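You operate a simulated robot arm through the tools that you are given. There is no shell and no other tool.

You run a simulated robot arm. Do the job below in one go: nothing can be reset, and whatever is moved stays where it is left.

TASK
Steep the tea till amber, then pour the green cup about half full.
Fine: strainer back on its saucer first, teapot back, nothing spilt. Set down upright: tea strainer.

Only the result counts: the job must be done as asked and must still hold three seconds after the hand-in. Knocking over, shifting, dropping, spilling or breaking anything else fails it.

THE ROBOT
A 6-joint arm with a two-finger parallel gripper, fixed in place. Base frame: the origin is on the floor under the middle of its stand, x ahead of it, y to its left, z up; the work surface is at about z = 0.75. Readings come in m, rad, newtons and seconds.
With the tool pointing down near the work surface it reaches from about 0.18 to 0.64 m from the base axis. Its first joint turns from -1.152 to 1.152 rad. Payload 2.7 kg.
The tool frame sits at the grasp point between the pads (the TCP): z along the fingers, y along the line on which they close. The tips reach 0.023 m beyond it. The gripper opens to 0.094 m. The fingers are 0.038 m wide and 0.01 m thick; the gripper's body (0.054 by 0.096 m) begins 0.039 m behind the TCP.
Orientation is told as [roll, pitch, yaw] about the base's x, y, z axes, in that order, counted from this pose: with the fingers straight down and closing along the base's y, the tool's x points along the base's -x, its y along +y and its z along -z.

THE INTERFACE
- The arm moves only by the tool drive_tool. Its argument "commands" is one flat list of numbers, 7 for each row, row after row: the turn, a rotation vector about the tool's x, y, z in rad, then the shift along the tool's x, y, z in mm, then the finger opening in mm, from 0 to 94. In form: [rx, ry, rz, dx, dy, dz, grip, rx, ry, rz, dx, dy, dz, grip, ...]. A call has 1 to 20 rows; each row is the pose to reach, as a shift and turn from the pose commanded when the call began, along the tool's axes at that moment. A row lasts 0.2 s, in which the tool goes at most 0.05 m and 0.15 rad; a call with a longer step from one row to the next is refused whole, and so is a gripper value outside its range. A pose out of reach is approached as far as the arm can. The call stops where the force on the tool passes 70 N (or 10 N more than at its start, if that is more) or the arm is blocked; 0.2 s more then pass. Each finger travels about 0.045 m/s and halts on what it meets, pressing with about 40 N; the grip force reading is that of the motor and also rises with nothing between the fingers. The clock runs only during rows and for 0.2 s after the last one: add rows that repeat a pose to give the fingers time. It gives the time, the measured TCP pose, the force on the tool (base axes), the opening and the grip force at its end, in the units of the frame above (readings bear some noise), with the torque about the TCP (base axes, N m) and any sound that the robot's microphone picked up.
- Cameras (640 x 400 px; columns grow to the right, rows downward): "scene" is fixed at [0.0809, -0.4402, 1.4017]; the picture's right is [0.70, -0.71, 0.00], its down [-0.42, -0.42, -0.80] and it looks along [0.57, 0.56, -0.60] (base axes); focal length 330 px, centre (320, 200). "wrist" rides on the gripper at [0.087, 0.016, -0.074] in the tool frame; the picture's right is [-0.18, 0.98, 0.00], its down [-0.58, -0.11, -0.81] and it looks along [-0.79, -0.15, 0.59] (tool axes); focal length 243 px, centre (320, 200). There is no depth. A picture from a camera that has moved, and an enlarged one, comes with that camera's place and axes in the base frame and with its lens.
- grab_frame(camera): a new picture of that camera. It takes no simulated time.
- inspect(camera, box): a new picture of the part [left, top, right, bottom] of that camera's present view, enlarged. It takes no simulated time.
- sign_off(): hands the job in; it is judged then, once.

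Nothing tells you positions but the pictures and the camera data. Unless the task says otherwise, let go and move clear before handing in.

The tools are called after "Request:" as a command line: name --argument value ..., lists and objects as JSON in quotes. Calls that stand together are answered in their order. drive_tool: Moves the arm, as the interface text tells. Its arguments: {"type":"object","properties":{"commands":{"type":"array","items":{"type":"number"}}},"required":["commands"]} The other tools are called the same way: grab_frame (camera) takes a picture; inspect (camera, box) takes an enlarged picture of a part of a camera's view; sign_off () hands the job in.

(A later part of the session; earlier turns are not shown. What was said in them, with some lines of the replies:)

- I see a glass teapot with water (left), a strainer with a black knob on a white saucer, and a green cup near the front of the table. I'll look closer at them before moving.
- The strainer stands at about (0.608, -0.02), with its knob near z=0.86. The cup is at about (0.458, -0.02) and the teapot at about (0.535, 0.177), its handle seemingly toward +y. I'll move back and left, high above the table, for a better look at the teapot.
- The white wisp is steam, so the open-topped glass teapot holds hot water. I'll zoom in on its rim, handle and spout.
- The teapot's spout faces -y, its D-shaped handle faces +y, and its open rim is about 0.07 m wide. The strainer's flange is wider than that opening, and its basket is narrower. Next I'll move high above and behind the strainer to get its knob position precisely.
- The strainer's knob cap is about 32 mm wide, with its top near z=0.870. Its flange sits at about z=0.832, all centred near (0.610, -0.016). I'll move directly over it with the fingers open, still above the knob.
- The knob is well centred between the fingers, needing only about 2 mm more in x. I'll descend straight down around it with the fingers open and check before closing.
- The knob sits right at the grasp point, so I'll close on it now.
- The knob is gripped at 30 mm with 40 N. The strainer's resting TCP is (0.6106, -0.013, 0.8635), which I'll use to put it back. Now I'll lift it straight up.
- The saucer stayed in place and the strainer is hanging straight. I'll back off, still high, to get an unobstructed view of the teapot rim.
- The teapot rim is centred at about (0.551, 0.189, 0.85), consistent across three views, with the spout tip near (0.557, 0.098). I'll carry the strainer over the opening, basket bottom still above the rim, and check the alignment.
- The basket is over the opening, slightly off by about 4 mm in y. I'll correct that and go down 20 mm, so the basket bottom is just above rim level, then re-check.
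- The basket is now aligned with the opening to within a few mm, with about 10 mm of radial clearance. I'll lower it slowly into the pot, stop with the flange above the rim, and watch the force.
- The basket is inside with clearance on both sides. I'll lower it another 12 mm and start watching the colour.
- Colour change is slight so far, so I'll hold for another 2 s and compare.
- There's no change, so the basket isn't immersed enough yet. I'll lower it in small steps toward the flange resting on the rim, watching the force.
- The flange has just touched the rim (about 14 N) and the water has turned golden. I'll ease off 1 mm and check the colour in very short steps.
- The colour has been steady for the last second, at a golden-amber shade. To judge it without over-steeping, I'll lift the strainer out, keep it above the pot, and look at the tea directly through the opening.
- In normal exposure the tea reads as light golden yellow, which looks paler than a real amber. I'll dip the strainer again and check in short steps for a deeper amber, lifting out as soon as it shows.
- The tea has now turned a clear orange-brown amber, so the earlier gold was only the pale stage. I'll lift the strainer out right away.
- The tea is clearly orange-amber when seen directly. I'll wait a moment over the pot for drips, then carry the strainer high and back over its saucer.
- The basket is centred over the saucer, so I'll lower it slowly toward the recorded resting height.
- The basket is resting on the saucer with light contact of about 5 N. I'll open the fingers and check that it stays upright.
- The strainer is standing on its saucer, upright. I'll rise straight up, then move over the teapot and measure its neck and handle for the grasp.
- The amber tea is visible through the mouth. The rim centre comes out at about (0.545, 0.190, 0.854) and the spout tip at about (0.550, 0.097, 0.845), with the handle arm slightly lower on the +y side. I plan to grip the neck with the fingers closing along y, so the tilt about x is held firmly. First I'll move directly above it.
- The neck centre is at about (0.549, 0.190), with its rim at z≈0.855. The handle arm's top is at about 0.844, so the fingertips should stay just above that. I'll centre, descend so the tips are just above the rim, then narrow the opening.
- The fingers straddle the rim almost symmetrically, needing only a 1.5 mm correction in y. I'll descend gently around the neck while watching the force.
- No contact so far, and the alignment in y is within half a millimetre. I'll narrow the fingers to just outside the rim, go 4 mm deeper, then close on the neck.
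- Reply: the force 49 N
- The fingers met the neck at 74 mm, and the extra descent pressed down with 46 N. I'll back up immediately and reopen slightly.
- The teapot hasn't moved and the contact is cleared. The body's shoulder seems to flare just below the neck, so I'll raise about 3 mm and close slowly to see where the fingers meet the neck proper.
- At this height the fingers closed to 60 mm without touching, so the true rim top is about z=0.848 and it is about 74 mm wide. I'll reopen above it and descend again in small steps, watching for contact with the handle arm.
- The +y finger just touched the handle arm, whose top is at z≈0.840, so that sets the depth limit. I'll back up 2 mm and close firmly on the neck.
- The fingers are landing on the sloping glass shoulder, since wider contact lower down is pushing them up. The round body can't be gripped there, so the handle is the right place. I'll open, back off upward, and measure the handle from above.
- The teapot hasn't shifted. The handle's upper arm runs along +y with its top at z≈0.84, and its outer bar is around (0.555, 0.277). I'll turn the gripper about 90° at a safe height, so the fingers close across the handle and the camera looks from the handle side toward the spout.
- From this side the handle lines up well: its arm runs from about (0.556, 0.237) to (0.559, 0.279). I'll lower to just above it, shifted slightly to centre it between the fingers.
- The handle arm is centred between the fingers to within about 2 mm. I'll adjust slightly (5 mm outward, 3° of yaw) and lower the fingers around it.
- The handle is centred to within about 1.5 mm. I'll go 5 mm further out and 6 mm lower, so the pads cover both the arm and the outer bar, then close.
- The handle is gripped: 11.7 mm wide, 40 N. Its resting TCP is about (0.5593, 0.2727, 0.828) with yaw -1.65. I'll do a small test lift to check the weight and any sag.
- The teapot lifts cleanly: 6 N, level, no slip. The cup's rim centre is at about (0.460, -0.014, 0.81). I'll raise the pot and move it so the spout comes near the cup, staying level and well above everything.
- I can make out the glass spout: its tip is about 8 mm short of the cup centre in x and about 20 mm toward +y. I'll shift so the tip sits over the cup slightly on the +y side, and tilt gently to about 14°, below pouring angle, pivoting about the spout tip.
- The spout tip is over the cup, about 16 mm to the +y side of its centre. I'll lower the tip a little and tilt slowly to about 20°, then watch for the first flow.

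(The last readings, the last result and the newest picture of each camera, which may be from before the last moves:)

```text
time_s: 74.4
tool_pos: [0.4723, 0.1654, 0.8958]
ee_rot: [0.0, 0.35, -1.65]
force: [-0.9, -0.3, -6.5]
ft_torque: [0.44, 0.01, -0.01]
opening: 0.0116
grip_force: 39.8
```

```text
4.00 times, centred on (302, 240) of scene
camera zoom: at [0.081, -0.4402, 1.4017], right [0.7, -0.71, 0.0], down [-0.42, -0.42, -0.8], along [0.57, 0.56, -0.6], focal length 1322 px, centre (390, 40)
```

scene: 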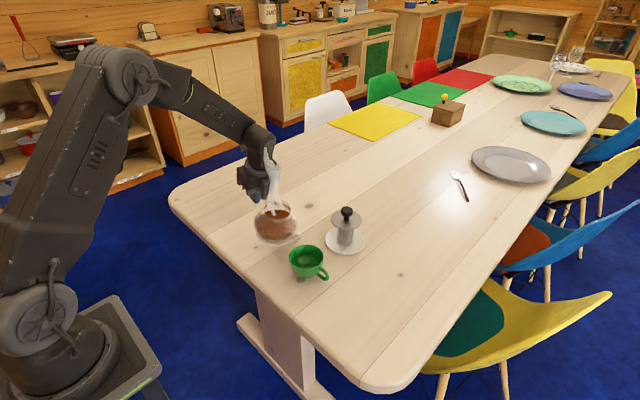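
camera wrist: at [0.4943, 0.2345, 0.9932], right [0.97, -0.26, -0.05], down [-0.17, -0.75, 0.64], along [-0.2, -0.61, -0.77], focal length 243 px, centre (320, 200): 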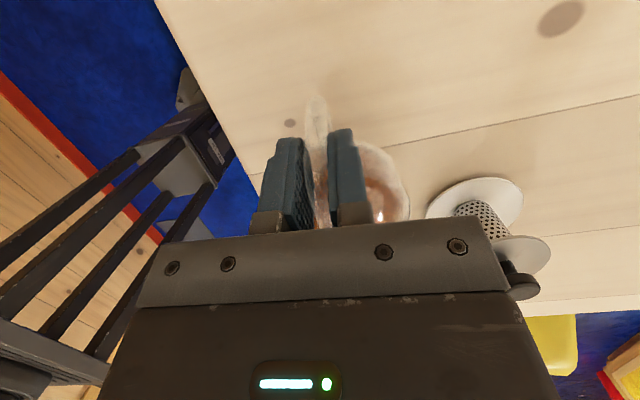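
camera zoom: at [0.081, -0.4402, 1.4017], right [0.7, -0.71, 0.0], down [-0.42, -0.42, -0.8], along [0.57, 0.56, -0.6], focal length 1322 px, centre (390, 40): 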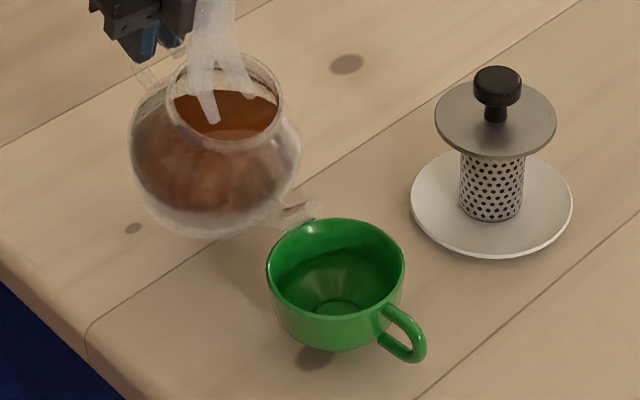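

Request:
drive_tool --commands '[0, 0.025, 0, -0.3, 0.5, -2.6, 4, 0, 0.05, 0, -0.6, 1, -5.3, 4, 0, 0.05, 0, -0.6, 1, -5.3, 4]'

Request:
inspect --camera "scene" --box '[260, 190, 345, 290]'

```text
time_s: 75.2
tool_pos: [0.4749, 0.1644, 0.8994]
ee_rot: [0.0, 0.401, -1.648]
force: [0.3, 0.3, -6.3]
ft_torque: [0.43, -0.03, -0.03]
opening: 0.0115
grip_force: 40.2
```

```text
4.00 times, centred on (302, 240) of scene
camera zoom: at [0.081, -0.4402, 1.4017], right [0.7, -0.71, 0.0], down [-0.42, -0.42, -0.8], along [0.57, 0.56, -0.6], focal length 1322 px, centre (390, 40)
```

zoom: 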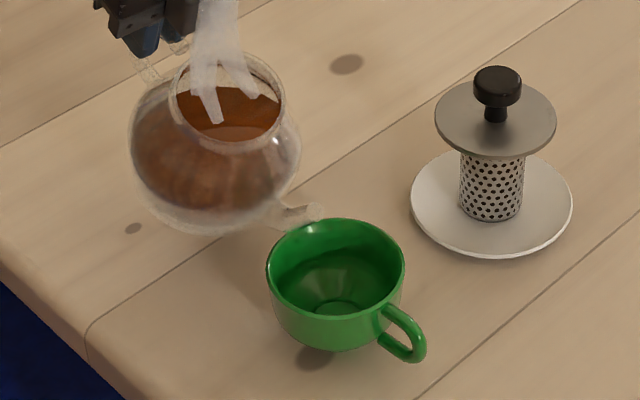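

Request:
drive_tool --commands '[0, 0.025, 0, -0.3, 0, -2.6, 4, 0, 0.05, 0, -0.7, 0, -5.3, 4, 0, 0.05, 0, -0.7, 0, -5.3, 4]'

Request:
inspect --camera "scene" --box '[260, 190, 345, 290]'

```text
time_s: 76.0
tool_pos: [0.474, 0.1601, 0.9047]
ee_rot: [0.002, 0.45, -1.647]
force: [-0.2, 0.5, -6.6]
ft_torque: [0.36, -0.04, 0.01]
opening: 0.0118
grip_force: 39.7
```

```text
4.00 times, centred on (302, 240) of scene
camera zoom: at [0.081, -0.4402, 1.4017], right [0.7, -0.71, 0.0], down [-0.42, -0.42, -0.8], along [0.57, 0.56, -0.6], focal length 1322 px, centre (390, 40)
```

zoom: 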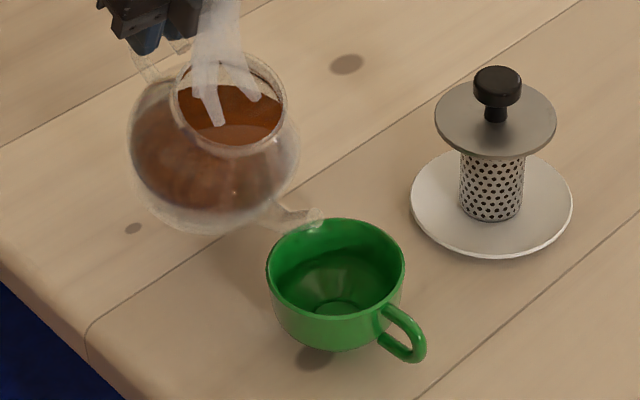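

Request:
drive_tool --commands '[0, 0.025, 0, -0.1, 0, -3.4, 4, 0, 0.05, 0, -0.2, 0, -6.9, 4, 0, 0.05, 0, -0.2, 0, -6.9, 4]'

Request:
inspect --camera "scene" --box '[260, 190, 345, 290]'

```text
time_s: 76.8
tool_pos: [0.4727, 0.1577, 0.9129]
ee_rot: [0.0, 0.503, -1.647]
force: [-0.5, 0.8, -6.4]
ft_torque: [0.37, -0.04, 0.02]
opening: 0.0117
grip_force: 40.1
```

```text
4.00 times, centred on (302, 240) of scene
camera zoom: at [0.081, -0.4402, 1.4017], right [0.7, -0.71, 0.0], down [-0.42, -0.42, -0.8], along [0.57, 0.56, -0.6], focal length 1322 px, centre (390, 40)
```

zoom: 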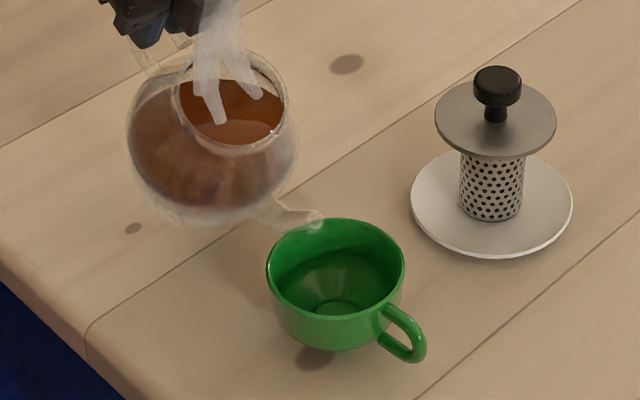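

Request:
drive_tool --commands '[0, 0.03, 0, 0.1, 0, -4.8, 4, 0, 0.06, 0, 0.3, 0, -9.5, 4, 0, 0.06, 0, 0.3, 0, -9.5, 4]'

Request:
inspect --camera "scene" --box '[260, 190, 345, 290]'

```text
time_s: 77.6
tool_pos: [0.4719, 0.152, 0.9173]
ee_rot: [-0.001, 0.561, -1.65]
force: [0.2, -1.3, -6.9]
ft_torque: [0.38, -0.04, -0.01]
opening: 0.012
grip_force: 39.6
```

```text
4.00 times, centred on (302, 240) of scene
camera zoom: at [0.081, -0.4402, 1.4017], right [0.7, -0.71, 0.0], down [-0.42, -0.42, -0.8], along [0.57, 0.56, -0.6], focal length 1322 px, centre (390, 40)
```

zoom: 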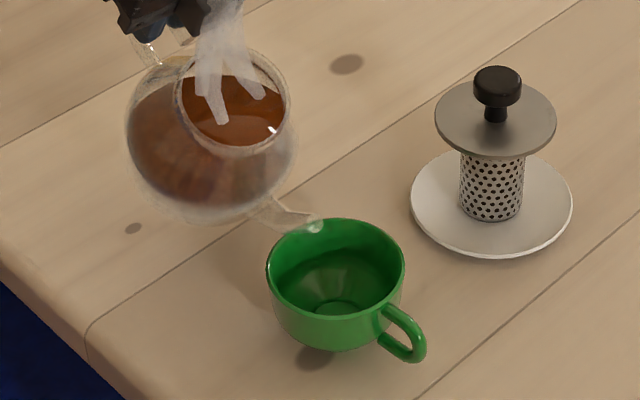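

Request:
drive_tool --commands '[0, 0.03, 0, 0.9, 0, -4.2, 4, 0, 0.06, 0, 1.9, 0, -8.4, 4, 0, 0.06, 0, 1.9, 0, -8.4, 4]'

Request:
inspect --camera "scene" --box '[260, 190, 345, 290]'

```text
time_s: 78.4
tool_pos: [0.4714, 0.1499, 0.9264]
ee_rot: [0.001, 0.62, -1.651]
force: [0.2, 0.5, -5.9]
ft_torque: [0.31, -0.03, 0.03]
opening: 0.0118
grip_force: 39.6
```

```text
4.00 times, centred on (302, 240) of scene
camera zoom: at [0.081, -0.4402, 1.4017], right [0.7, -0.71, 0.0], down [-0.42, -0.42, -0.8], along [0.57, 0.56, -0.6], focal length 1322 px, centre (390, 40)
```

zoom: 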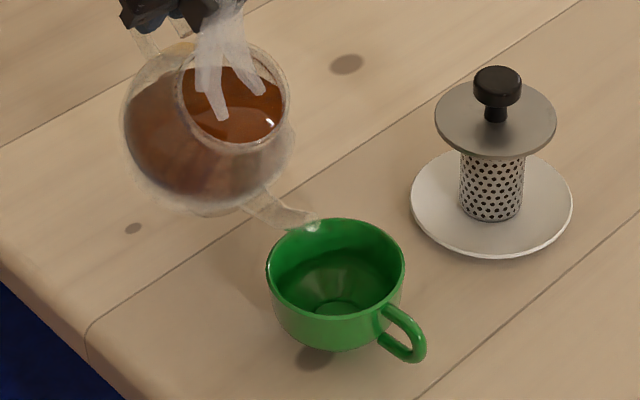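

Request:
drive_tool --commands '[0, 0.03, 0, 1.2, 0, -4.6, 4, 0, 0.06, 0, 2.4, 0, -9.2, 4, 0, 0.06, 0, 2.4, 0, -9.2, 4]'

Request:
inspect --camera "scene" --box '[260, 190, 345, 290]'

```text
time_s: 79.2
tool_pos: [0.4719, 0.1478, 0.9362]
ee_rot: [0.0, 0.68, -1.649]
force: [-0.1, 0.5, -6.9]
ft_torque: [0.29, 0.01, 0.01]
opening: 0.0117
grip_force: 40.2
```

```text
4.00 times, centred on (302, 240) of scene
camera zoom: at [0.081, -0.4402, 1.4017], right [0.7, -0.71, 0.0], down [-0.42, -0.42, -0.8], along [0.57, 0.56, -0.6], focal length 1322 px, centre (390, 40)
```

zoom: 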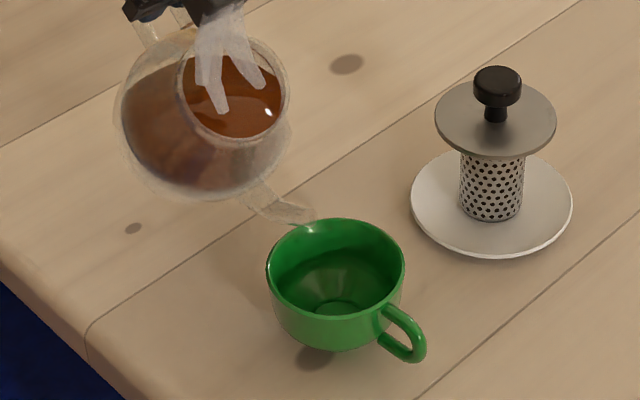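

Request:
drive_tool --commands '[0, 0.03, 0, -1.2, 0, -6.4, 4, 0, 0.06, 0, -2.4, 0, -12.8, 4, 0, 0.06, 0, -2.4, 0, -12.8, 4]'

Request:
inspect --camera "scene" --box '[260, 190, 345, 290]'

```text
time_s: 80.0
tool_pos: [0.4715, 0.1375, 0.9452]
ee_rot: [0.0, 0.742, -1.65]
force: [-0.5, 0.1, -6.9]
ft_torque: [0.26, 0.02, 0.03]
opening: 0.0118
grip_force: 39.9
```

```text
4.00 times, centred on (302, 240) of scene
camera zoom: at [0.081, -0.4402, 1.4017], right [0.7, -0.71, 0.0], down [-0.42, -0.42, -0.8], along [0.57, 0.56, -0.6], focal length 1322 px, centre (390, 40)
```

zoom: 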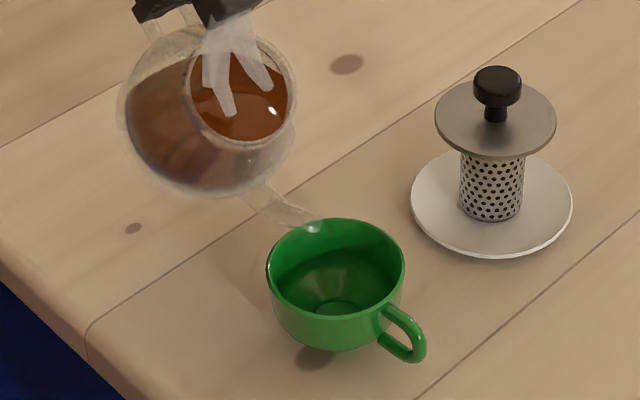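

Request:
drive_tool --commands '[0, 0.03, 0, 0.2, 0, -5, 4, 0, 0.055, 0, 0.5, 0, -9.5, 4, 0, 0.08, 0, 0.8, 0, -13.8, 4]'

Request:
inspect --camera "scene" --box '[260, 190, 345, 290]'

```text
time_s: 80.8
tool_pos: [0.47, 0.1278, 0.9548]
ee_rot: [-0.001, 0.82, -1.651]
force: [0.9, -0.2, -7.0]
ft_torque: [0.22, -0.03, 0.01]
opening: 0.0118
grip_force: 40.3
```

```text
4.00 times, centred on (302, 240) of scene
camera zoom: at [0.081, -0.4402, 1.4017], right [0.7, -0.71, 0.0], down [-0.42, -0.42, -0.8], along [0.57, 0.56, -0.6], focal length 1322 px, centre (390, 40)
```

zoom: 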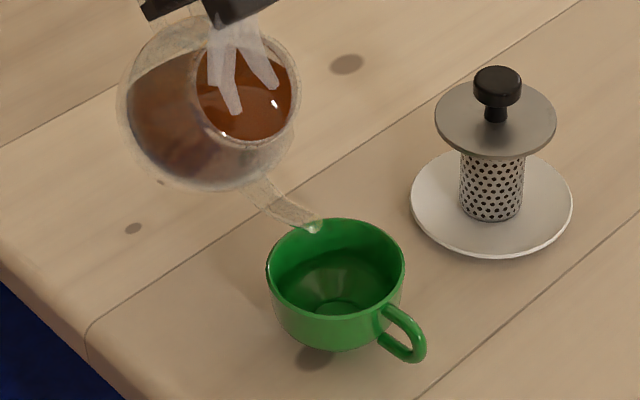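

Request:
inspect --camera "scene" --box '[255, 195, 315, 255]'

Request:
grab_frame --camera "wrist"

Request:
grab_frame --camera "scene"

```text
6.67 times, centred on (285, 225) of scene
camera zoom: at [0.081, -0.4402, 1.4017], right [0.7, -0.71, 0.0], down [-0.42, -0.42, -0.8], along [0.57, 0.56, -0.6], focal length 2203 px, centre (553, 33)
```

zoom: 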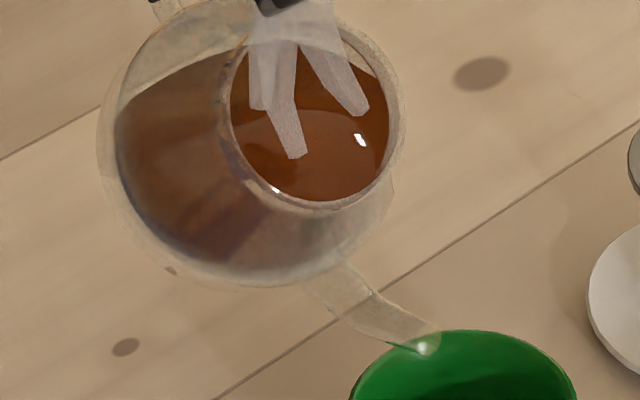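

```text
taken
camera wrist: at [0.4874, 0.1302, 1.0691], right [0.97, -0.2, -0.13], down [-0.19, -0.97, 0.12], along [-0.16, -0.1, -0.98], focal length 243 px, centre (320, 200)
```

wrist: 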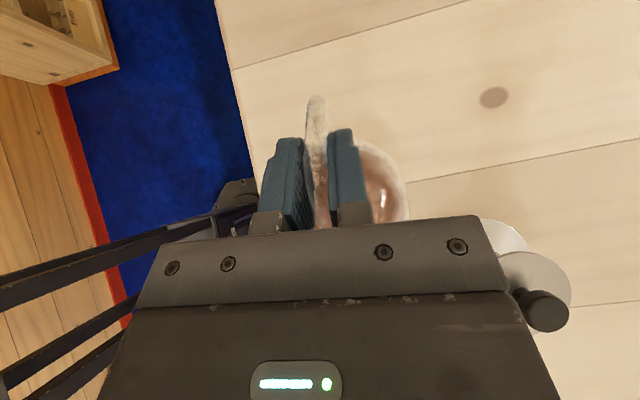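

```text
taken
```

scene: 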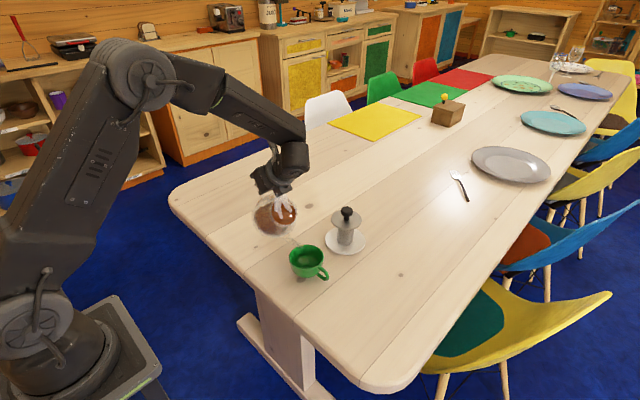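

Request:
drive_tool --commands '[0, 0.03, 0, 1.6, 0.3, -3.2, 4, 0, 0.055, 0, 3.2, 0.6, -6.4, 4, 0, 0.08, 0, 4.8, 0.8, -9.4, 4]'

Request:
inspect --camera "scene" --box '[260, 190, 345, 290]'

```text
time_s: 81.6
tool_pos: [0.4717, 0.1243, 0.9658]
ee_rot: [0.002, 0.9, -1.649]
force: [0.1, 0.6, -7.2]
ft_torque: [0.14, 0.01, 0.02]
opening: 0.0118
grip_force: 39.8
```

```text
4.00 times, centred on (302, 240) of scene
camera zoom: at [0.081, -0.4402, 1.4017], right [0.7, -0.71, 0.0], down [-0.42, -0.42, -0.8], along [0.57, 0.56, -0.6], focal length 1322 px, centre (390, 40)
```

zoom: 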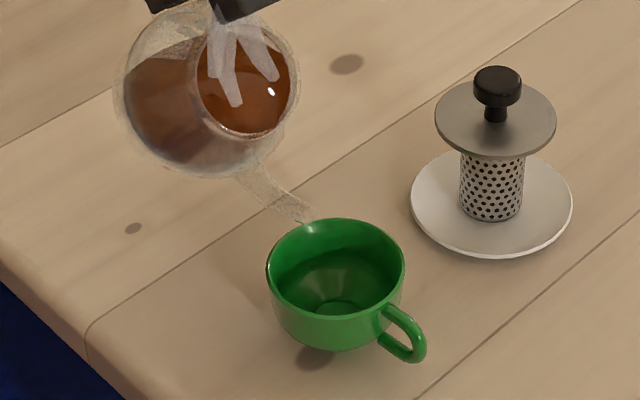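

Request:
drive_tool --commands '[0, 0.03, 0, -1.4, 1, -6.7, 4, 0, 0.055, 0, -2.8, 2, -13.4, 4, 0, 0.08, 0, -4.1, 3, -20.1, 4]'

Request:
inspect --camera "scene" --box '[260, 190, 345, 290]'

```text
time_s: 82.4
tool_pos: [0.4729, 0.1065, 0.9748]
ee_rot: [0.002, 0.981, -1.649]
force: [0.4, 0.3, -7.0]
ft_torque: [0.14, -0.01, -0.01]
opening: 0.0118
grip_force: 40.1
```

```text
4.00 times, centred on (302, 240) of scene
camera zoom: at [0.081, -0.4402, 1.4017], right [0.7, -0.71, 0.0], down [-0.42, -0.42, -0.8], along [0.57, 0.56, -0.6], focal length 1322 px, centre (390, 40)
```

zoom: 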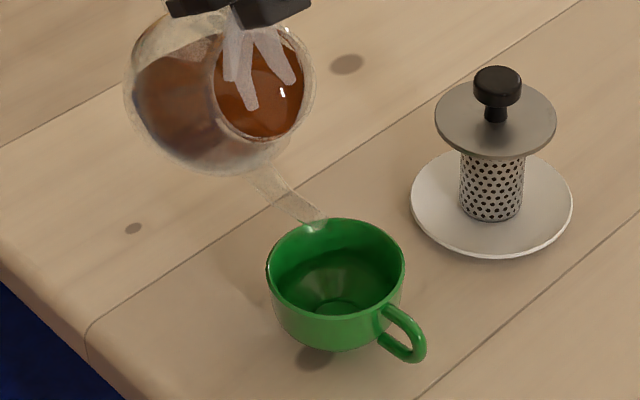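

Request:
drive_tool --commands '[0, 0.025, 0, 0, 0, -4.8, 4, 0, 0.05, 0, 0, 0, -9.6, 4]'

Request:
inspect --camera "scene" --box '[260, 190, 345, 290]'

```text
time_s: 83.0
tool_pos: [0.4735, 0.0984, 0.9819]
ee_rot: [-0.002, 1.029, -1.652]
force: [0.1, -0.8, -6.5]
ft_torque: [0.1, 0.01, 0.02]
opening: 0.0116
grip_force: 40.3
```

```text
4.00 times, centred on (302, 240) of scene
camera zoom: at [0.081, -0.4402, 1.4017], right [0.7, -0.71, 0.0], down [-0.42, -0.42, -0.8], along [0.57, 0.56, -0.6], focal length 1322 px, centre (390, 40)
```

zoom: 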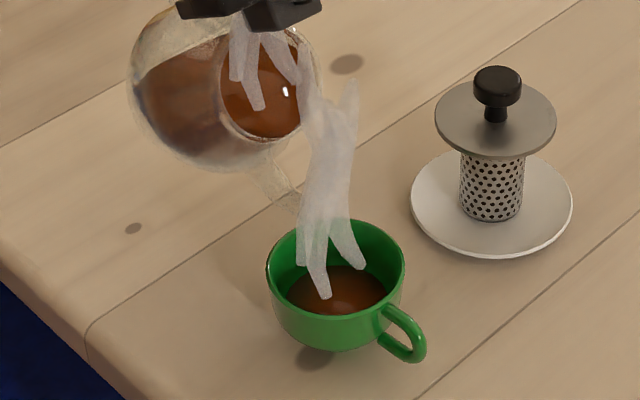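

Tea is now flowing into the cup, already at roughly a third to two fifths. I'll tilt back at once to stop the flow and check the level.

Request:
drive_tool --commands '[0, -0.13, 0, -3.5, 0, 22, 4, 0, -0.25, 0, -9.3, 0, 42, 4]'

Request:
inspect --camera "scene" --box '[260, 190, 345, 290]'

Request:
inspect --camera "scene" --box '[280, 235, 340, 290]'

```text
time_s: 83.6
tool_pos: [0.4753, 0.1295, 0.9502]
ee_rot: [0.002, 0.778, -1.65]
force: [1.1, -0.4, -6.0]
ft_torque: [0.23, 0.03, 0.04]
opening: 0.0117
grip_force: 39.4
```

```text
4.00 times, centred on (302, 240) of scene
camera zoom: at [0.081, -0.4402, 1.4017], right [0.7, -0.71, 0.0], down [-0.42, -0.42, -0.8], along [0.57, 0.56, -0.6], focal length 1322 px, centre (390, 40)
```

zoom: 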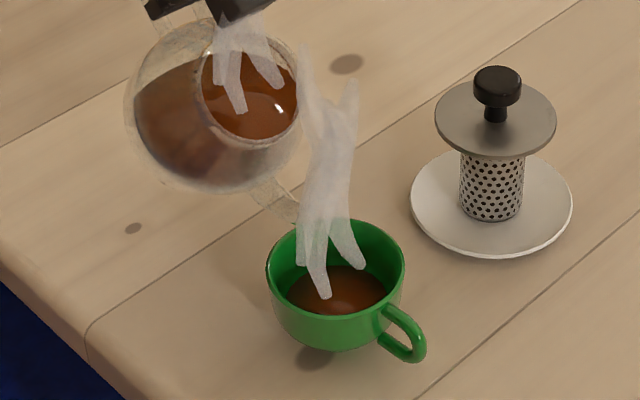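

```text
7.27 times, centred on (310, 262) of scene
camera zoom: at [0.081, -0.4402, 1.4017], right [0.7, -0.71, 0.0], down [-0.42, -0.42, -0.8], along [0.57, 0.56, -0.6], focal length 2403 px, centre (393, -254)
```

zoom: 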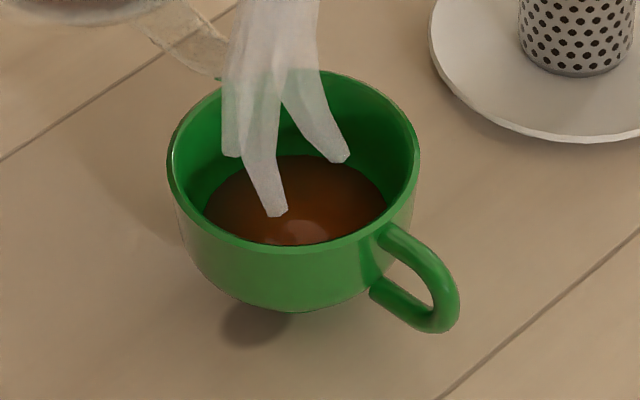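

The flow stopped at once, nothing is spilt, and the cup is at roughly a quarter of its depth. I'll tilt back to the pouring angle and go a touch further, in small steps.

Request:
drive_tool --commands '[0, 0.12, 0, 0.7, 0, -20.8, 4, 0, 0.25, 0, -1.4, 0, -43, 4]'

Request:
inspect --camera "scene" --box '[260, 190, 345, 290]'

Request:
inspect --camera "scene" --box '[280, 235, 340, 290]'

```text
time_s: 84.2
tool_pos: [0.4724, 0.0974, 0.981]
ee_rot: [0.0, 1.032, -1.652]
force: [0.0, 0.2, -7.2]
ft_torque: [0.08, -0.03, 0.02]
opening: 0.0117
grip_force: 39.8
```

```text
4.00 times, centred on (302, 240) of scene
camera zoom: at [0.081, -0.4402, 1.4017], right [0.7, -0.71, 0.0], down [-0.42, -0.42, -0.8], along [0.57, 0.56, -0.6], focal length 1322 px, centre (390, 40)
```

zoom: 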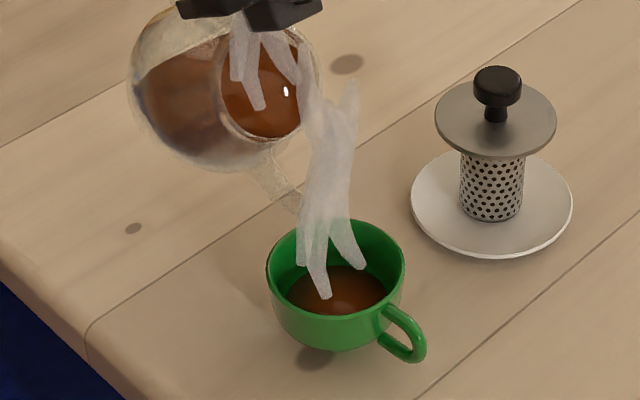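

```text
7.27 times, centred on (310, 262) of scene
camera zoom: at [0.081, -0.4402, 1.4017], right [0.7, -0.71, 0.0], down [-0.42, -0.42, -0.8], along [0.57, 0.56, -0.6], focal length 2403 px, centre (393, -254)
```

zoom: 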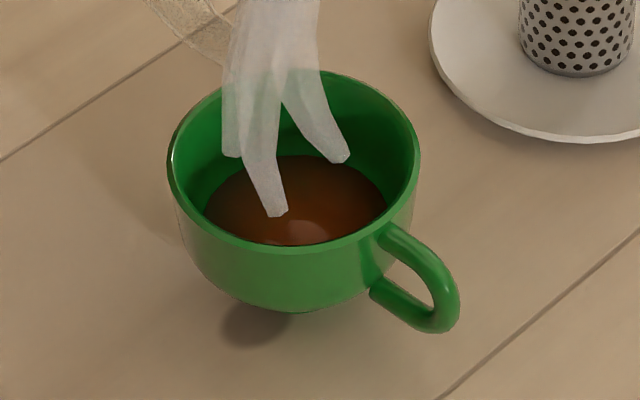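

Request:
drive_tool --commands '[0, 0, 0, 0, 0, 0, 4]'

Request:
inspect --camera "scene" --box '[280, 235, 340, 290]'

```text
time_s: 84.6
tool_pos: [0.4727, 0.0986, 0.9807]
ee_rot: [0.0, 1.03, -1.649]
force: [-0.6, 0.2, -6.8]
ft_torque: [0.05, 0.03, -0.02]
opening: 0.0119
grip_force: 40.2
```

```text
7.27 times, centred on (310, 262) of scene
camera zoom: at [0.081, -0.4402, 1.4017], right [0.7, -0.71, 0.0], down [-0.42, -0.42, -0.8], along [0.57, 0.56, -0.6], focal length 2403 px, centre (393, -254)
```

zoom: 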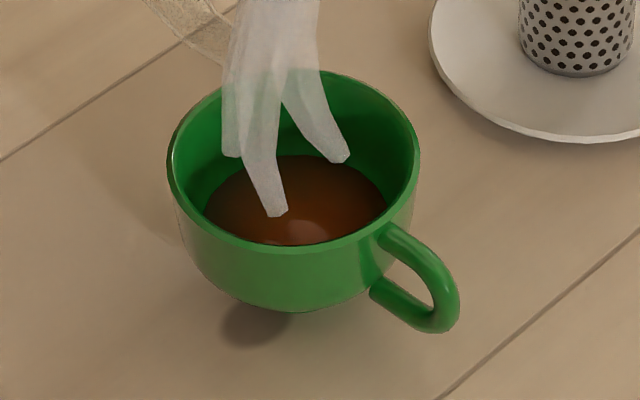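

The level is holding steady at this angle, so I'll increase the tilt in very small steps.

Request:
drive_tool --commands '[0, 0.02, 0, 0.3, 0, -3.5, 4, 0, 0.02, 0, 0.3, 0, -3.5, 4]'

Request:
inspect --camera "scene" --box '[280, 235, 340, 290]'

```text
time_s: 85.2
tool_pos: [0.4726, 0.0949, 0.9823]
ee_rot: [0.001, 1.051, -1.649]
force: [0.4, -0.5, -5.7]
ft_torque: [0.03, -0.03, 0.02]
opening: 0.0115
grip_force: 40.2
```

```text
7.27 times, centred on (310, 262) of scene
camera zoom: at [0.081, -0.4402, 1.4017], right [0.7, -0.71, 0.0], down [-0.42, -0.42, -0.8], along [0.57, 0.56, -0.6], focal length 2403 px, centre (393, -254)
```

zoom: 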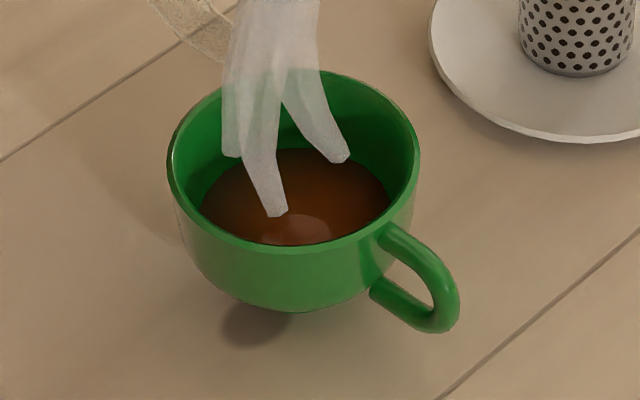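

The level rose by about 2 mm and is about 20% by volume now. I'll keep going in small tilt increments, checking each time.

Request:
drive_tool --commands '[0, 0.03, 0, 0.5, 0, -5.2, 4, 0, 0.03, 0, 0.5, 0, -5.2, 4]'

Request:
inspect --camera "scene" --box '[280, 235, 340, 290]'

Request:
inspect --camera "scene" --box '[260, 190, 345, 290]'

```text
time_s: 85.8
tool_pos: [0.4723, 0.093, 0.9862]
ee_rot: [0.0, 1.08, -1.649]
force: [0.7, -0.2, -7.1]
ft_torque: [0.07, 0.0, 0.01]
opening: 0.0115
grip_force: 40.1
```

```text
7.27 times, centred on (310, 262) of scene
camera zoom: at [0.081, -0.4402, 1.4017], right [0.7, -0.71, 0.0], down [-0.42, -0.42, -0.8], along [0.57, 0.56, -0.6], focal length 2403 px, centre (393, -254)
```

zoom: 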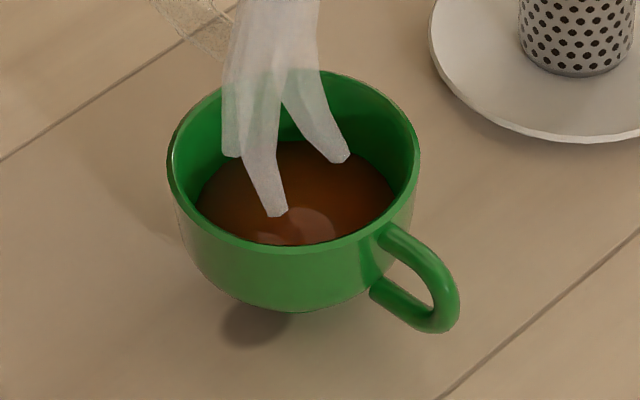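

```text
4.00 times, centred on (302, 240) of scene
camera zoom: at [0.081, -0.4402, 1.4017], right [0.7, -0.71, 0.0], down [-0.42, -0.42, -0.8], along [0.57, 0.56, -0.6], focal length 1322 px, centre (390, 40)
```

zoom: 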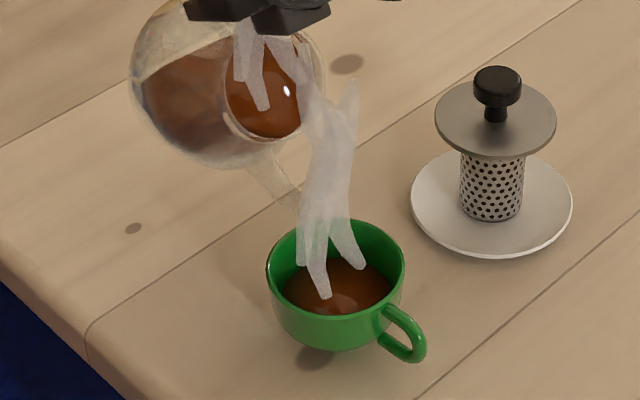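

Request:
drive_tool --commands '[0, 0.03, 0, 0.5, 0, -5.1, 4, 0, 0.03, 0, 0.5, 0, -5.1, 4]'

Request:
inspect --camera "scene" --box '[280, 235, 340, 290]'

```text
time_s: 86.4
tool_pos: [0.471, 0.0861, 0.9885]
ee_rot: [-0.001, 1.108, -1.65]
force: [0.1, 0.2, -6.0]
ft_torque: [0.07, -0.01, -0.03]
opening: 0.012
grip_force: 40.6
```

```text
7.27 times, centred on (310, 262) of scene
camera zoom: at [0.081, -0.4402, 1.4017], right [0.7, -0.71, 0.0], down [-0.42, -0.42, -0.8], along [0.57, 0.56, -0.6], focal length 2403 px, centre (393, -254)
```

zoom: 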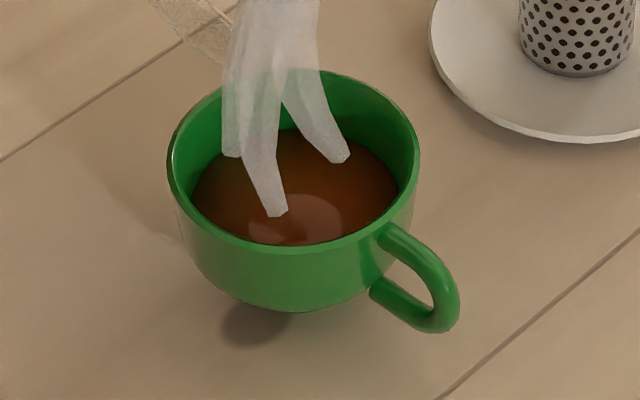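

Request:
drive_tool --commands '[0, 0.03, 0, 0.4, 0, -5.2, 4, 0, 0.03, 0, 0.4, 0, -5.2, 4]'

Request:
inspect --camera "scene" --box '[280, 235, 340, 290]'

```text
time_s: 87.0
tool_pos: [0.4718, 0.0816, 0.9908]
ee_rot: [0.0, 1.139, -1.65]
force: [-0.4, -0.1, -5.6]
ft_torque: [-0.02, -0.02, -0.01]
opening: 0.0118
grip_force: 39.6
```

```text
7.27 times, centred on (310, 262) of scene
camera zoom: at [0.081, -0.4402, 1.4017], right [0.7, -0.71, 0.0], down [-0.42, -0.42, -0.8], along [0.57, 0.56, -0.6], focal length 2403 px, centre (393, -254)
```

zoom: 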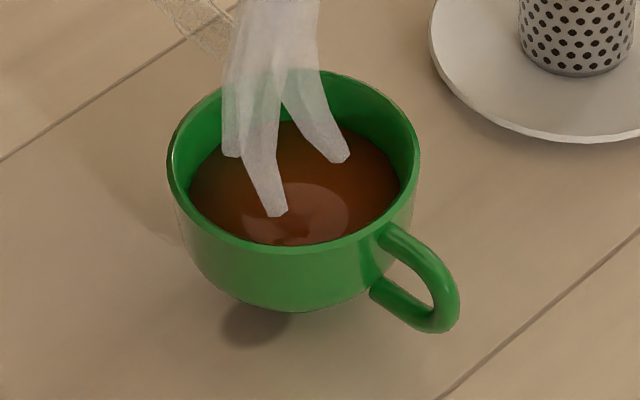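

Request:
drive_tool --commands '[0, 0.02, 0, 0.3, 0, -3.4, 4, 0, 0.02, 0, 0.3, 0, -3.4, 4]'

Request:
inspect --camera "scene" --box '[280, 235, 340, 290]'

```text
time_s: 87.6
tool_pos: [0.471, 0.0792, 0.9924]
ee_rot: [0.0, 1.161, -1.648]
force: [-0.2, -0.3, -6.0]
ft_torque: [0.04, -0.03, -0.02]
opening: 0.0118
grip_force: 39.6
```

```text
7.27 times, centred on (310, 262) of scene
camera zoom: at [0.081, -0.4402, 1.4017], right [0.7, -0.71, 0.0], down [-0.42, -0.42, -0.8], along [0.57, 0.56, -0.6], focal length 2403 px, centre (393, -254)
```

zoom: 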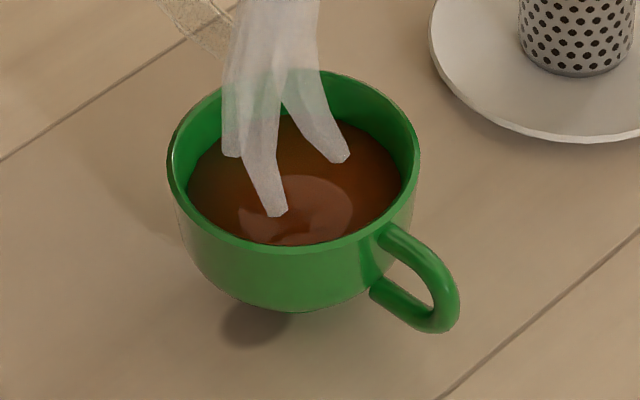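

The tea is now at about 55% of the cup's inner depth, roughly half by volume. I'll tilt the pot back upright now, pivoting about the spout tip and then rising.

Request:
drive_tool --commands '[0, -0.13, 0, -3.7, 0, 22.2, 4, 0, -0.26, 0, -7.6, 0, 42.4, 4, 0, -0.4, 0, -11.2, 0, 61.6, 4, 0, -0.54, 0, -15.1, 0, 78, 4, 0, -0.68, 0, -17.2, 0, 90.3, 4, 0, -0.82, 0, -21.6, 0, 100.2, 4, 0, -0.96, 0, -23.5, 0, 105.6, 4, 0, -1.08, 0, -28.4, 0, 108.6, 4, 0, -1.16, 0, -36.8, 0, 111.3, 4, 0, -1.16, 0, -36.8, 0, 111.3, 4]'

Request:
grab_frame --camera "scene"

Request:
inspect --camera "scene" --box '[230, 170, 380, 300]'

Request:
inspect --camera "scene" --box '[280, 235, 340, 290]'

```text
time_s: 89.8
tool_pos: [0.4779, 0.1671, 0.9135]
ee_rot: [0.0, -0.002, -1.65]
force: [0.5, -0.3, -5.9]
ft_torque: [0.47, -0.07, 0.02]
opening: 0.0117
grip_force: 40.0
```

```text
taken
```

scene: 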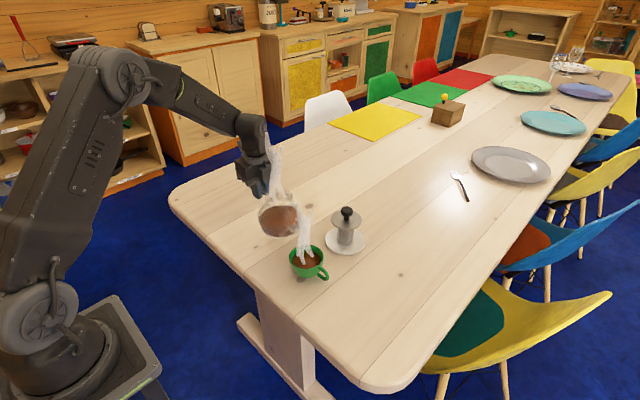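

```text
3.08 times, centred on (305, 235) of scene
camera zoom: at [0.081, -0.4402, 1.4017], right [0.7, -0.71, 0.0], down [-0.42, -0.42, -0.8], along [0.57, 0.56, -0.6], focal length 1017 px, centre (366, 92)
```

zoom: 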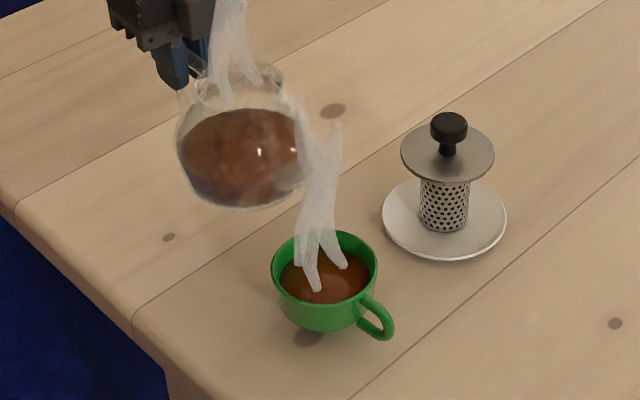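

```text
7.27 times, centred on (310, 262) of scene
camera zoom: at [0.081, -0.4402, 1.4017], right [0.7, -0.71, 0.0], down [-0.42, -0.42, -0.8], along [0.57, 0.56, -0.6], focal length 2403 px, centre (393, -254)
```

zoom: 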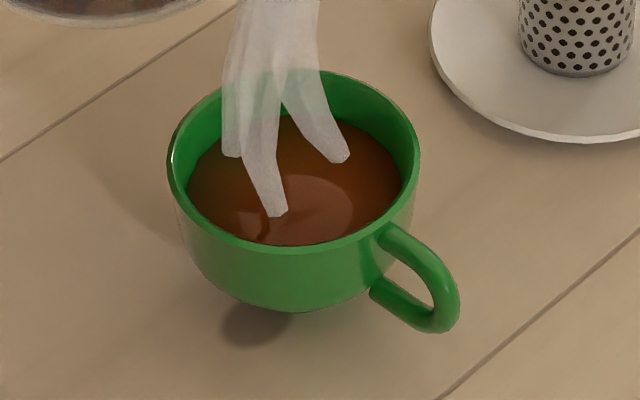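

The teapot is upright again, the cup is about half full, and the table is dry. Now I'll carry the pot back over its original spot and lower it to about 12 mm above the table.

Request:
drive_tool --commands '[0, 0, 0, 8, 5, 0, 4, 0, 0, 0, 22, 14, 0, 4, 0, 0, 0, 37, 24, 0, 4, 0, 0, 0, 53, 35, 0, 4, 0, 0, 0, 69, 45, 0, 4, 0, 0, 0, 85, 55, 0, 4, 0, 0, 0, 99, 65, 0, 4, 0, 0, 0, 108, 70, 0, 4, 0, 0, 0, 112, 73, 5, 4, 0, 0, 0, 112, 73, 22, 4, 0, 0, 0, 112, 73, 40, 4, 0, 0, 0, 112, 73, 56, 4, 0, 0, 0, 112, 73, 68, 4, 0, 0, 0, 112, 73, 73, 4, 0, 0, 0, 112, 73, 73, 4]'

Request:
inspect --camera "scene" --box '[235, 150, 315, 240]'

Request:
grab_frame --camera "scene"

```text
time_s: 93.0
tool_pos: [0.56, 0.2715, 0.8402]
ee_rot: [0.002, 0.0, -1.65]
force: [-0.3, -0.4, -5.2]
ft_torque: [0.45, -0.07, -0.01]
opening: 0.0115
grip_force: 40.1
```

```text
4.44 times, centred on (275, 195) of scene
camera zoom: at [0.081, -0.4402, 1.4017], right [0.7, -0.71, 0.0], down [-0.42, -0.42, -0.8], along [0.57, 0.56, -0.6], focal length 1469 px, centre (520, 222)
```

zoom: 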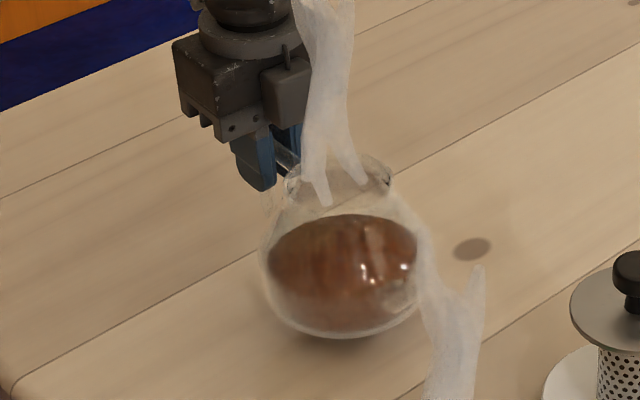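

```text
taken
```

scene: 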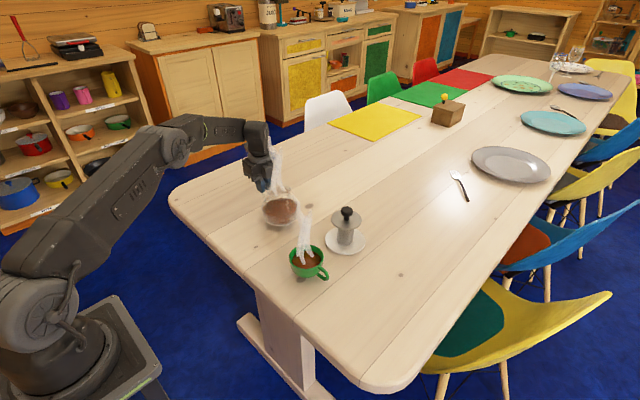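

The pot is over its original spot and level. I'll lower it gently until the force shows contact.

Request:
drive_tool --commands '[0, 0, 0, 0, 0, 4, 4, 0, 0, 0, 0, 0, 8, 4, 0, 0, 0, 0, 0, 10, 4, 0, 0, 0, 0, 0, 10, 4]'

```text
time_s: 94.0
tool_pos: [0.5592, 0.2722, 0.8309]
ee_rot: [0.0, -0.001, -1.65]
force: [0.9, 0.2, -6.0]
ft_torque: [0.45, -0.02, -0.02]
opening: 0.0116
grip_force: 39.7
```

Request:
drive_tool --commands '[0, 0, 0, 0, 0, 1, 4, 0, 0, 0, 0, 0, 2, 4, 0, 0, 0, 0, 0, 2, 4]'

Request:
inspect --camera "scene" --box '[235, 150, 315, 240]'

```text
time_s: 94.8
tool_pos: [0.5606, 0.2717, 0.8298]
ee_rot: [0.001, 0.0, -1.651]
force: [-0.4, 0.2, -2.9]
ft_torque: [0.13, 0.01, -0.04]
opening: 0.0118
grip_force: 40.1
```

```text
4.44 times, centred on (275, 195) of scene
camera zoom: at [0.081, -0.4402, 1.4017], right [0.7, -0.71, 0.0], down [-0.42, -0.42, -0.8], along [0.57, 0.56, -0.6], focal length 1469 px, centre (520, 222)
```

zoom: 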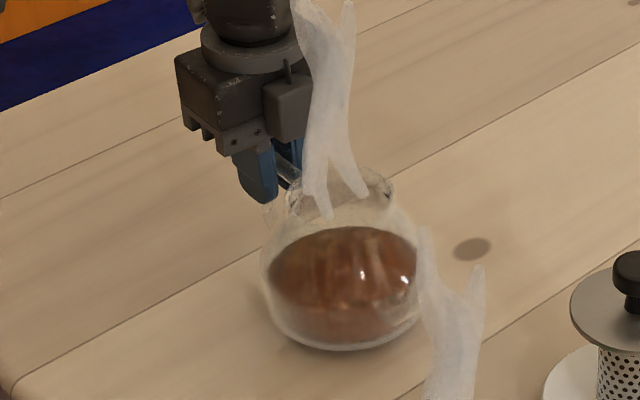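

Request:
drive_tool --commands '[0, 0, 0, 0, 0, 1, 4, 0, 0, 0, 0, 0, 1, 4]'

```text
time_s: 95.4
tool_pos: [0.5599, 0.2725, 0.829]
ee_rot: [0.001, -0.001, -1.649]
force: [-0.8, -0.8, 4.7]
ft_torque: [-0.83, 0.14, -0.04]
opening: 0.0115
grip_force: 40.2
```

The pot is fully on the table. I'll open the fingers slowly and check.

Request:
drive_tool --commands '[0, 0, 0, 0, 0, -0.5, 14, 0, 0, 0, 0, 0, -0.5, 20, 0, 0, 0, 0, 0, -0.5, 35, 0, 0, 0, 0, 0, -0.5, 55, 0, 0, 0, 0, 0, -0.5, 75, 0, 0, 0, 0, 0, -0.5, 80, 0, 0, 0, 0, 0, -0.5, 80]'

Request:
inspect --camera "wrist" --box '[220, 80, 440, 240]'

Request:
inspect --camera "scene" --box '[235, 150, 315, 240]'

```text
time_s: 97.0
tool_pos: [0.5593, 0.272, 0.8289]
ee_rot: [0.001, 0.001, -1.65]
force: [-0.5, 0.2, -1.2]
ft_torque: [-0.05, 0.01, 0.02]
opening: 0.0799
grip_force: 0.1
```

```text
2.50 times, centred on (330, 160) of wrist
camera zoom: at [0.583, 0.3562, 0.9038], right [0.97, -0.26, 0.0], down [-0.15, -0.57, 0.81], along [-0.21, -0.78, -0.59], focal length 606 px, centre (295, 300)
```

zoom: 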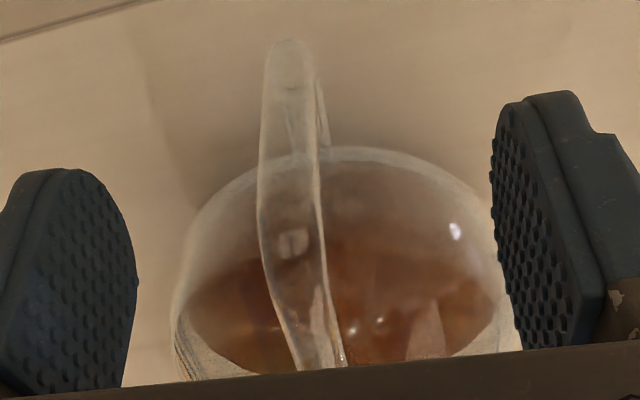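

```text
4.44 times, centred on (275, 195) of scene
camera zoom: at [0.0809, -0.4402, 1.4017], right [0.7, -0.71, 0.0], down [-0.42, -0.42, -0.8], along [0.57, 0.56, -0.6], focal length 1469 px, centre (520, 222)
```

zoom: 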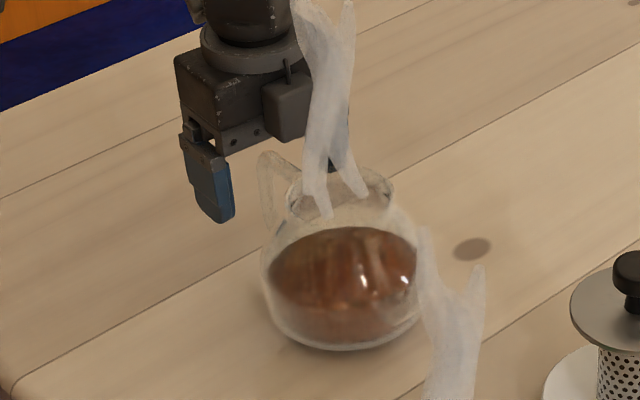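

The teapot stands upright in its original place. I'll retreat straight up and away, then do a final check.

Request:
drive_tool --commands '[0, 0, 0, 0, 0, -10, 80, 0, 0, 0, 0, 0, -30, 80, 0, 0, 0, 0, 0, -60, 80, 0, 0, 0, 0, 0, -95, 80, 0, 0, 0, 0, 0, -130, 80, 0, 0, 0, 0, 0, -170, 80, 0, 0, 0, 0, 0, -210, 80, 0, 0, 0, -10, -40, -240, 80, 0, 0, 0, -20, -80, -260, 80, 0, 0, 0, -20, -120, -270, 80, 0, 0, 0, -20, -150, -270, 80, 0, 0, 0, -20, -150, -270, 80]'

Request:
grab_frame --camera "scene"

Request:
inspect --camera "scene" --box '[220, 160, 400, 300]'

Request:
inspect --camera "scene" --box '[250, 165, 320, 240]'

Request:
inspect --camera "scene" --box '[280, 235, 340, 290]'

```text
refused: row 8 steps farther than a row can; nothing moved
```

```text
taken
```

scene: 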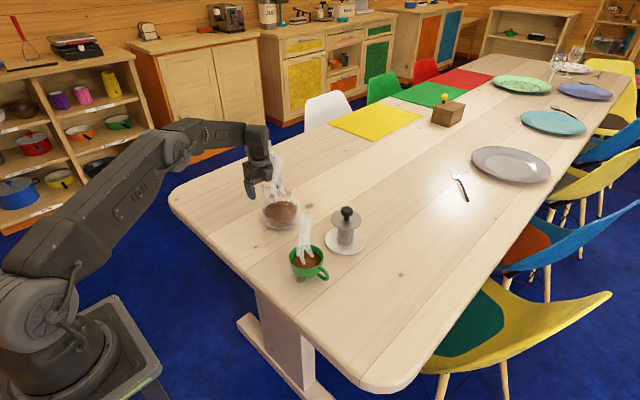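

```text
2.86 times, centred on (310, 230) of scene
camera zoom: at [0.0809, -0.4402, 1.4017], right [0.7, -0.71, 0.0], down [-0.42, -0.42, -0.8], along [0.57, 0.56, -0.6], focal length 944 px, centre (349, 114)
```

zoom: 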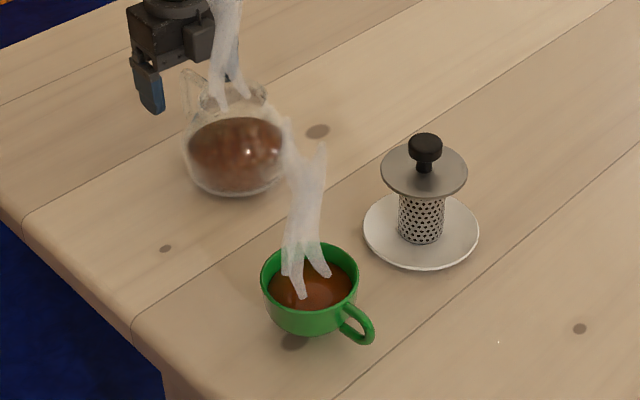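

```text
5.33 times, centred on (285, 202) of scene
camera zoom: at [0.0809, -0.4402, 1.4017], right [0.7, -0.71, 0.0], down [-0.42, -0.42, -0.8], along [0.57, 0.56, -0.6], focal length 1762 px, centre (507, 187)
```

zoom: 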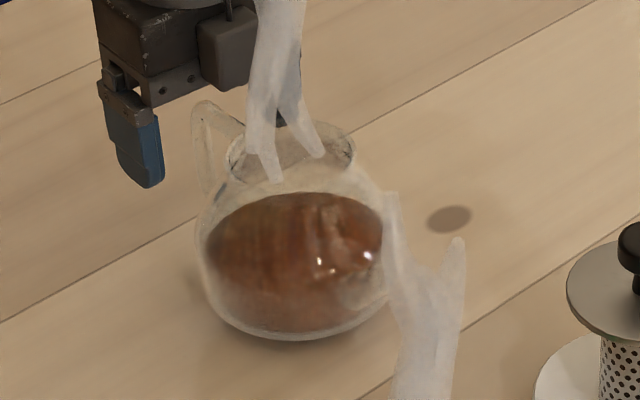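

```text
7.27 times, centred on (310, 262) of scene
camera zoom: at [0.0809, -0.4402, 1.4017], right [0.7, -0.71, 0.0], down [-0.42, -0.42, -0.8], along [0.57, 0.56, -0.6], focal length 2403 px, centre (393, -254)
```

zoom: 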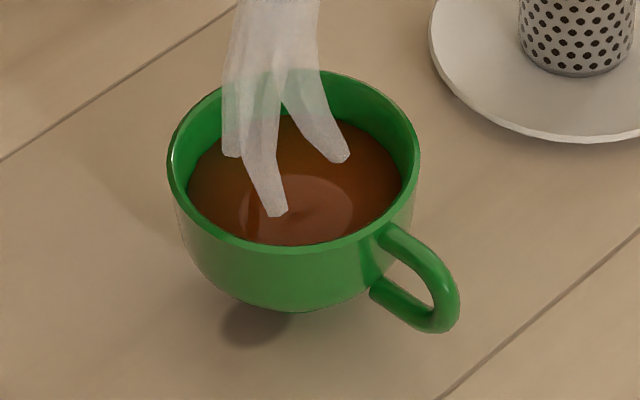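

That move was refused because one step was too long, and nothing moved. The scene looks right, so I'll retreat with smaller steps.

Request:
drive_tool --commands '[0, 0, 0, 0, 0, -8, 80, 0, 0, 0, 0, 0, -25, 80, 0, 0, 0, 0, 0, -50, 80, 0, 0, 0, 0, 0, -80, 80, 0, 0, 0, 0, 0, -110, 80, 0, 0, 0, 0, 0, -140, 80, 0, 0, 0, 0, 0, -170, 80, 0, 0, 0, 0, 0, -200, 80, 0, 0, 0, 0, -25, -215, 80, 0, 0, 0, 0, -55, -225, 80, 0, 0, 0, 0, -85, -230, 80, 0, 0, 0, 0, -115, -230, 80, 0, 0, 0, 0, -140, -230, 80, 0, 0, 0, 0, -140, -230, 80]'

Request:
grab_frame --camera "scene"

Request:
inspect --camera "scene" --box '[220, 160, 400, 300]'

Request:
inspect --camera "scene" --box '[250, 165, 320, 240]'

```text
time_s: 100.0
tool_pos: [0.4187, 0.2831, 1.0586]
ee_rot: [0.0, -0.001, -1.648]
force: [0.4, -0.5, 0.3]
ft_torque: [0.01, 0.01, 0.01]
opening: 0.08
grip_force: 0.0
```

```text
taken
```

scene: 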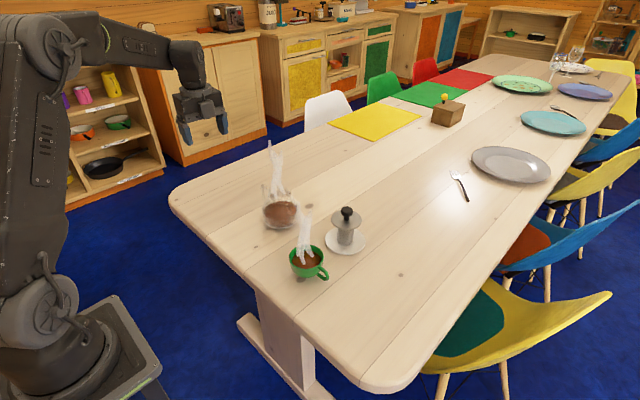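

```text
2.86 times, centred on (310, 230) of scene
camera zoom: at [0.0809, -0.4402, 1.4017], right [0.7, -0.71, 0.0], down [-0.42, -0.42, -0.8], along [0.57, 0.56, -0.6], focal length 944 px, centre (349, 114)
```

zoom: 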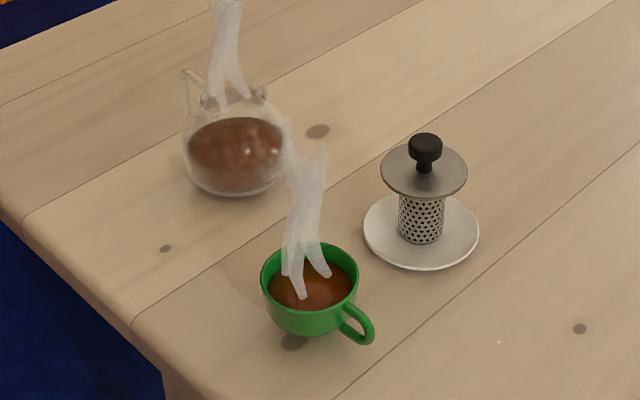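

```text
5.33 times, centred on (285, 202) of scene
camera zoom: at [0.0809, -0.4402, 1.4017], right [0.7, -0.71, 0.0], down [-0.42, -0.42, -0.8], along [0.57, 0.56, -0.6], focal length 1762 px, centre (507, 187)
```

zoom: 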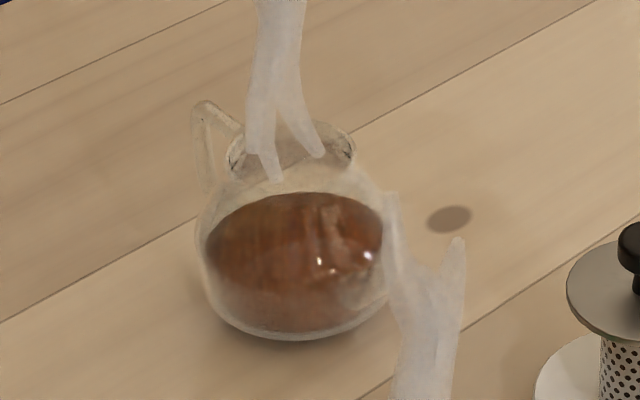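

The job is done as asked, and I'm handing it in. The teapot is back on its spot with amber tea in it, the strainer stands upright on its saucer, and the green cup is about half full. Nothing is spilt, and the arm is clear.

Request:
sign_off

```text
The job is handed in.
```

The job is handed in. The tea steeped to amber, and the green cup is about half full. By my reading of the pictures the level is about 55% of the cup's inner depth, slightly under half by volume.

- **Strainer:** it went back on its saucer before the pour and stands upright.
- **Teapot:** it is back on its original spot, upright.
- **Table:** I saw no spills, and nothing else was moved.

- **Steeping colour:** the tea turned pale gold first, and I lifted the strainer out once to check. I then steeped it longer and took it out as soon as it turned amber.
- **Teapot contact:** before I settled on the handle, I tried gripping the teapot by its neck. The fingers pressed on the glass with up to 46 N; the pot did not move, and I saw no damage in the pictures.
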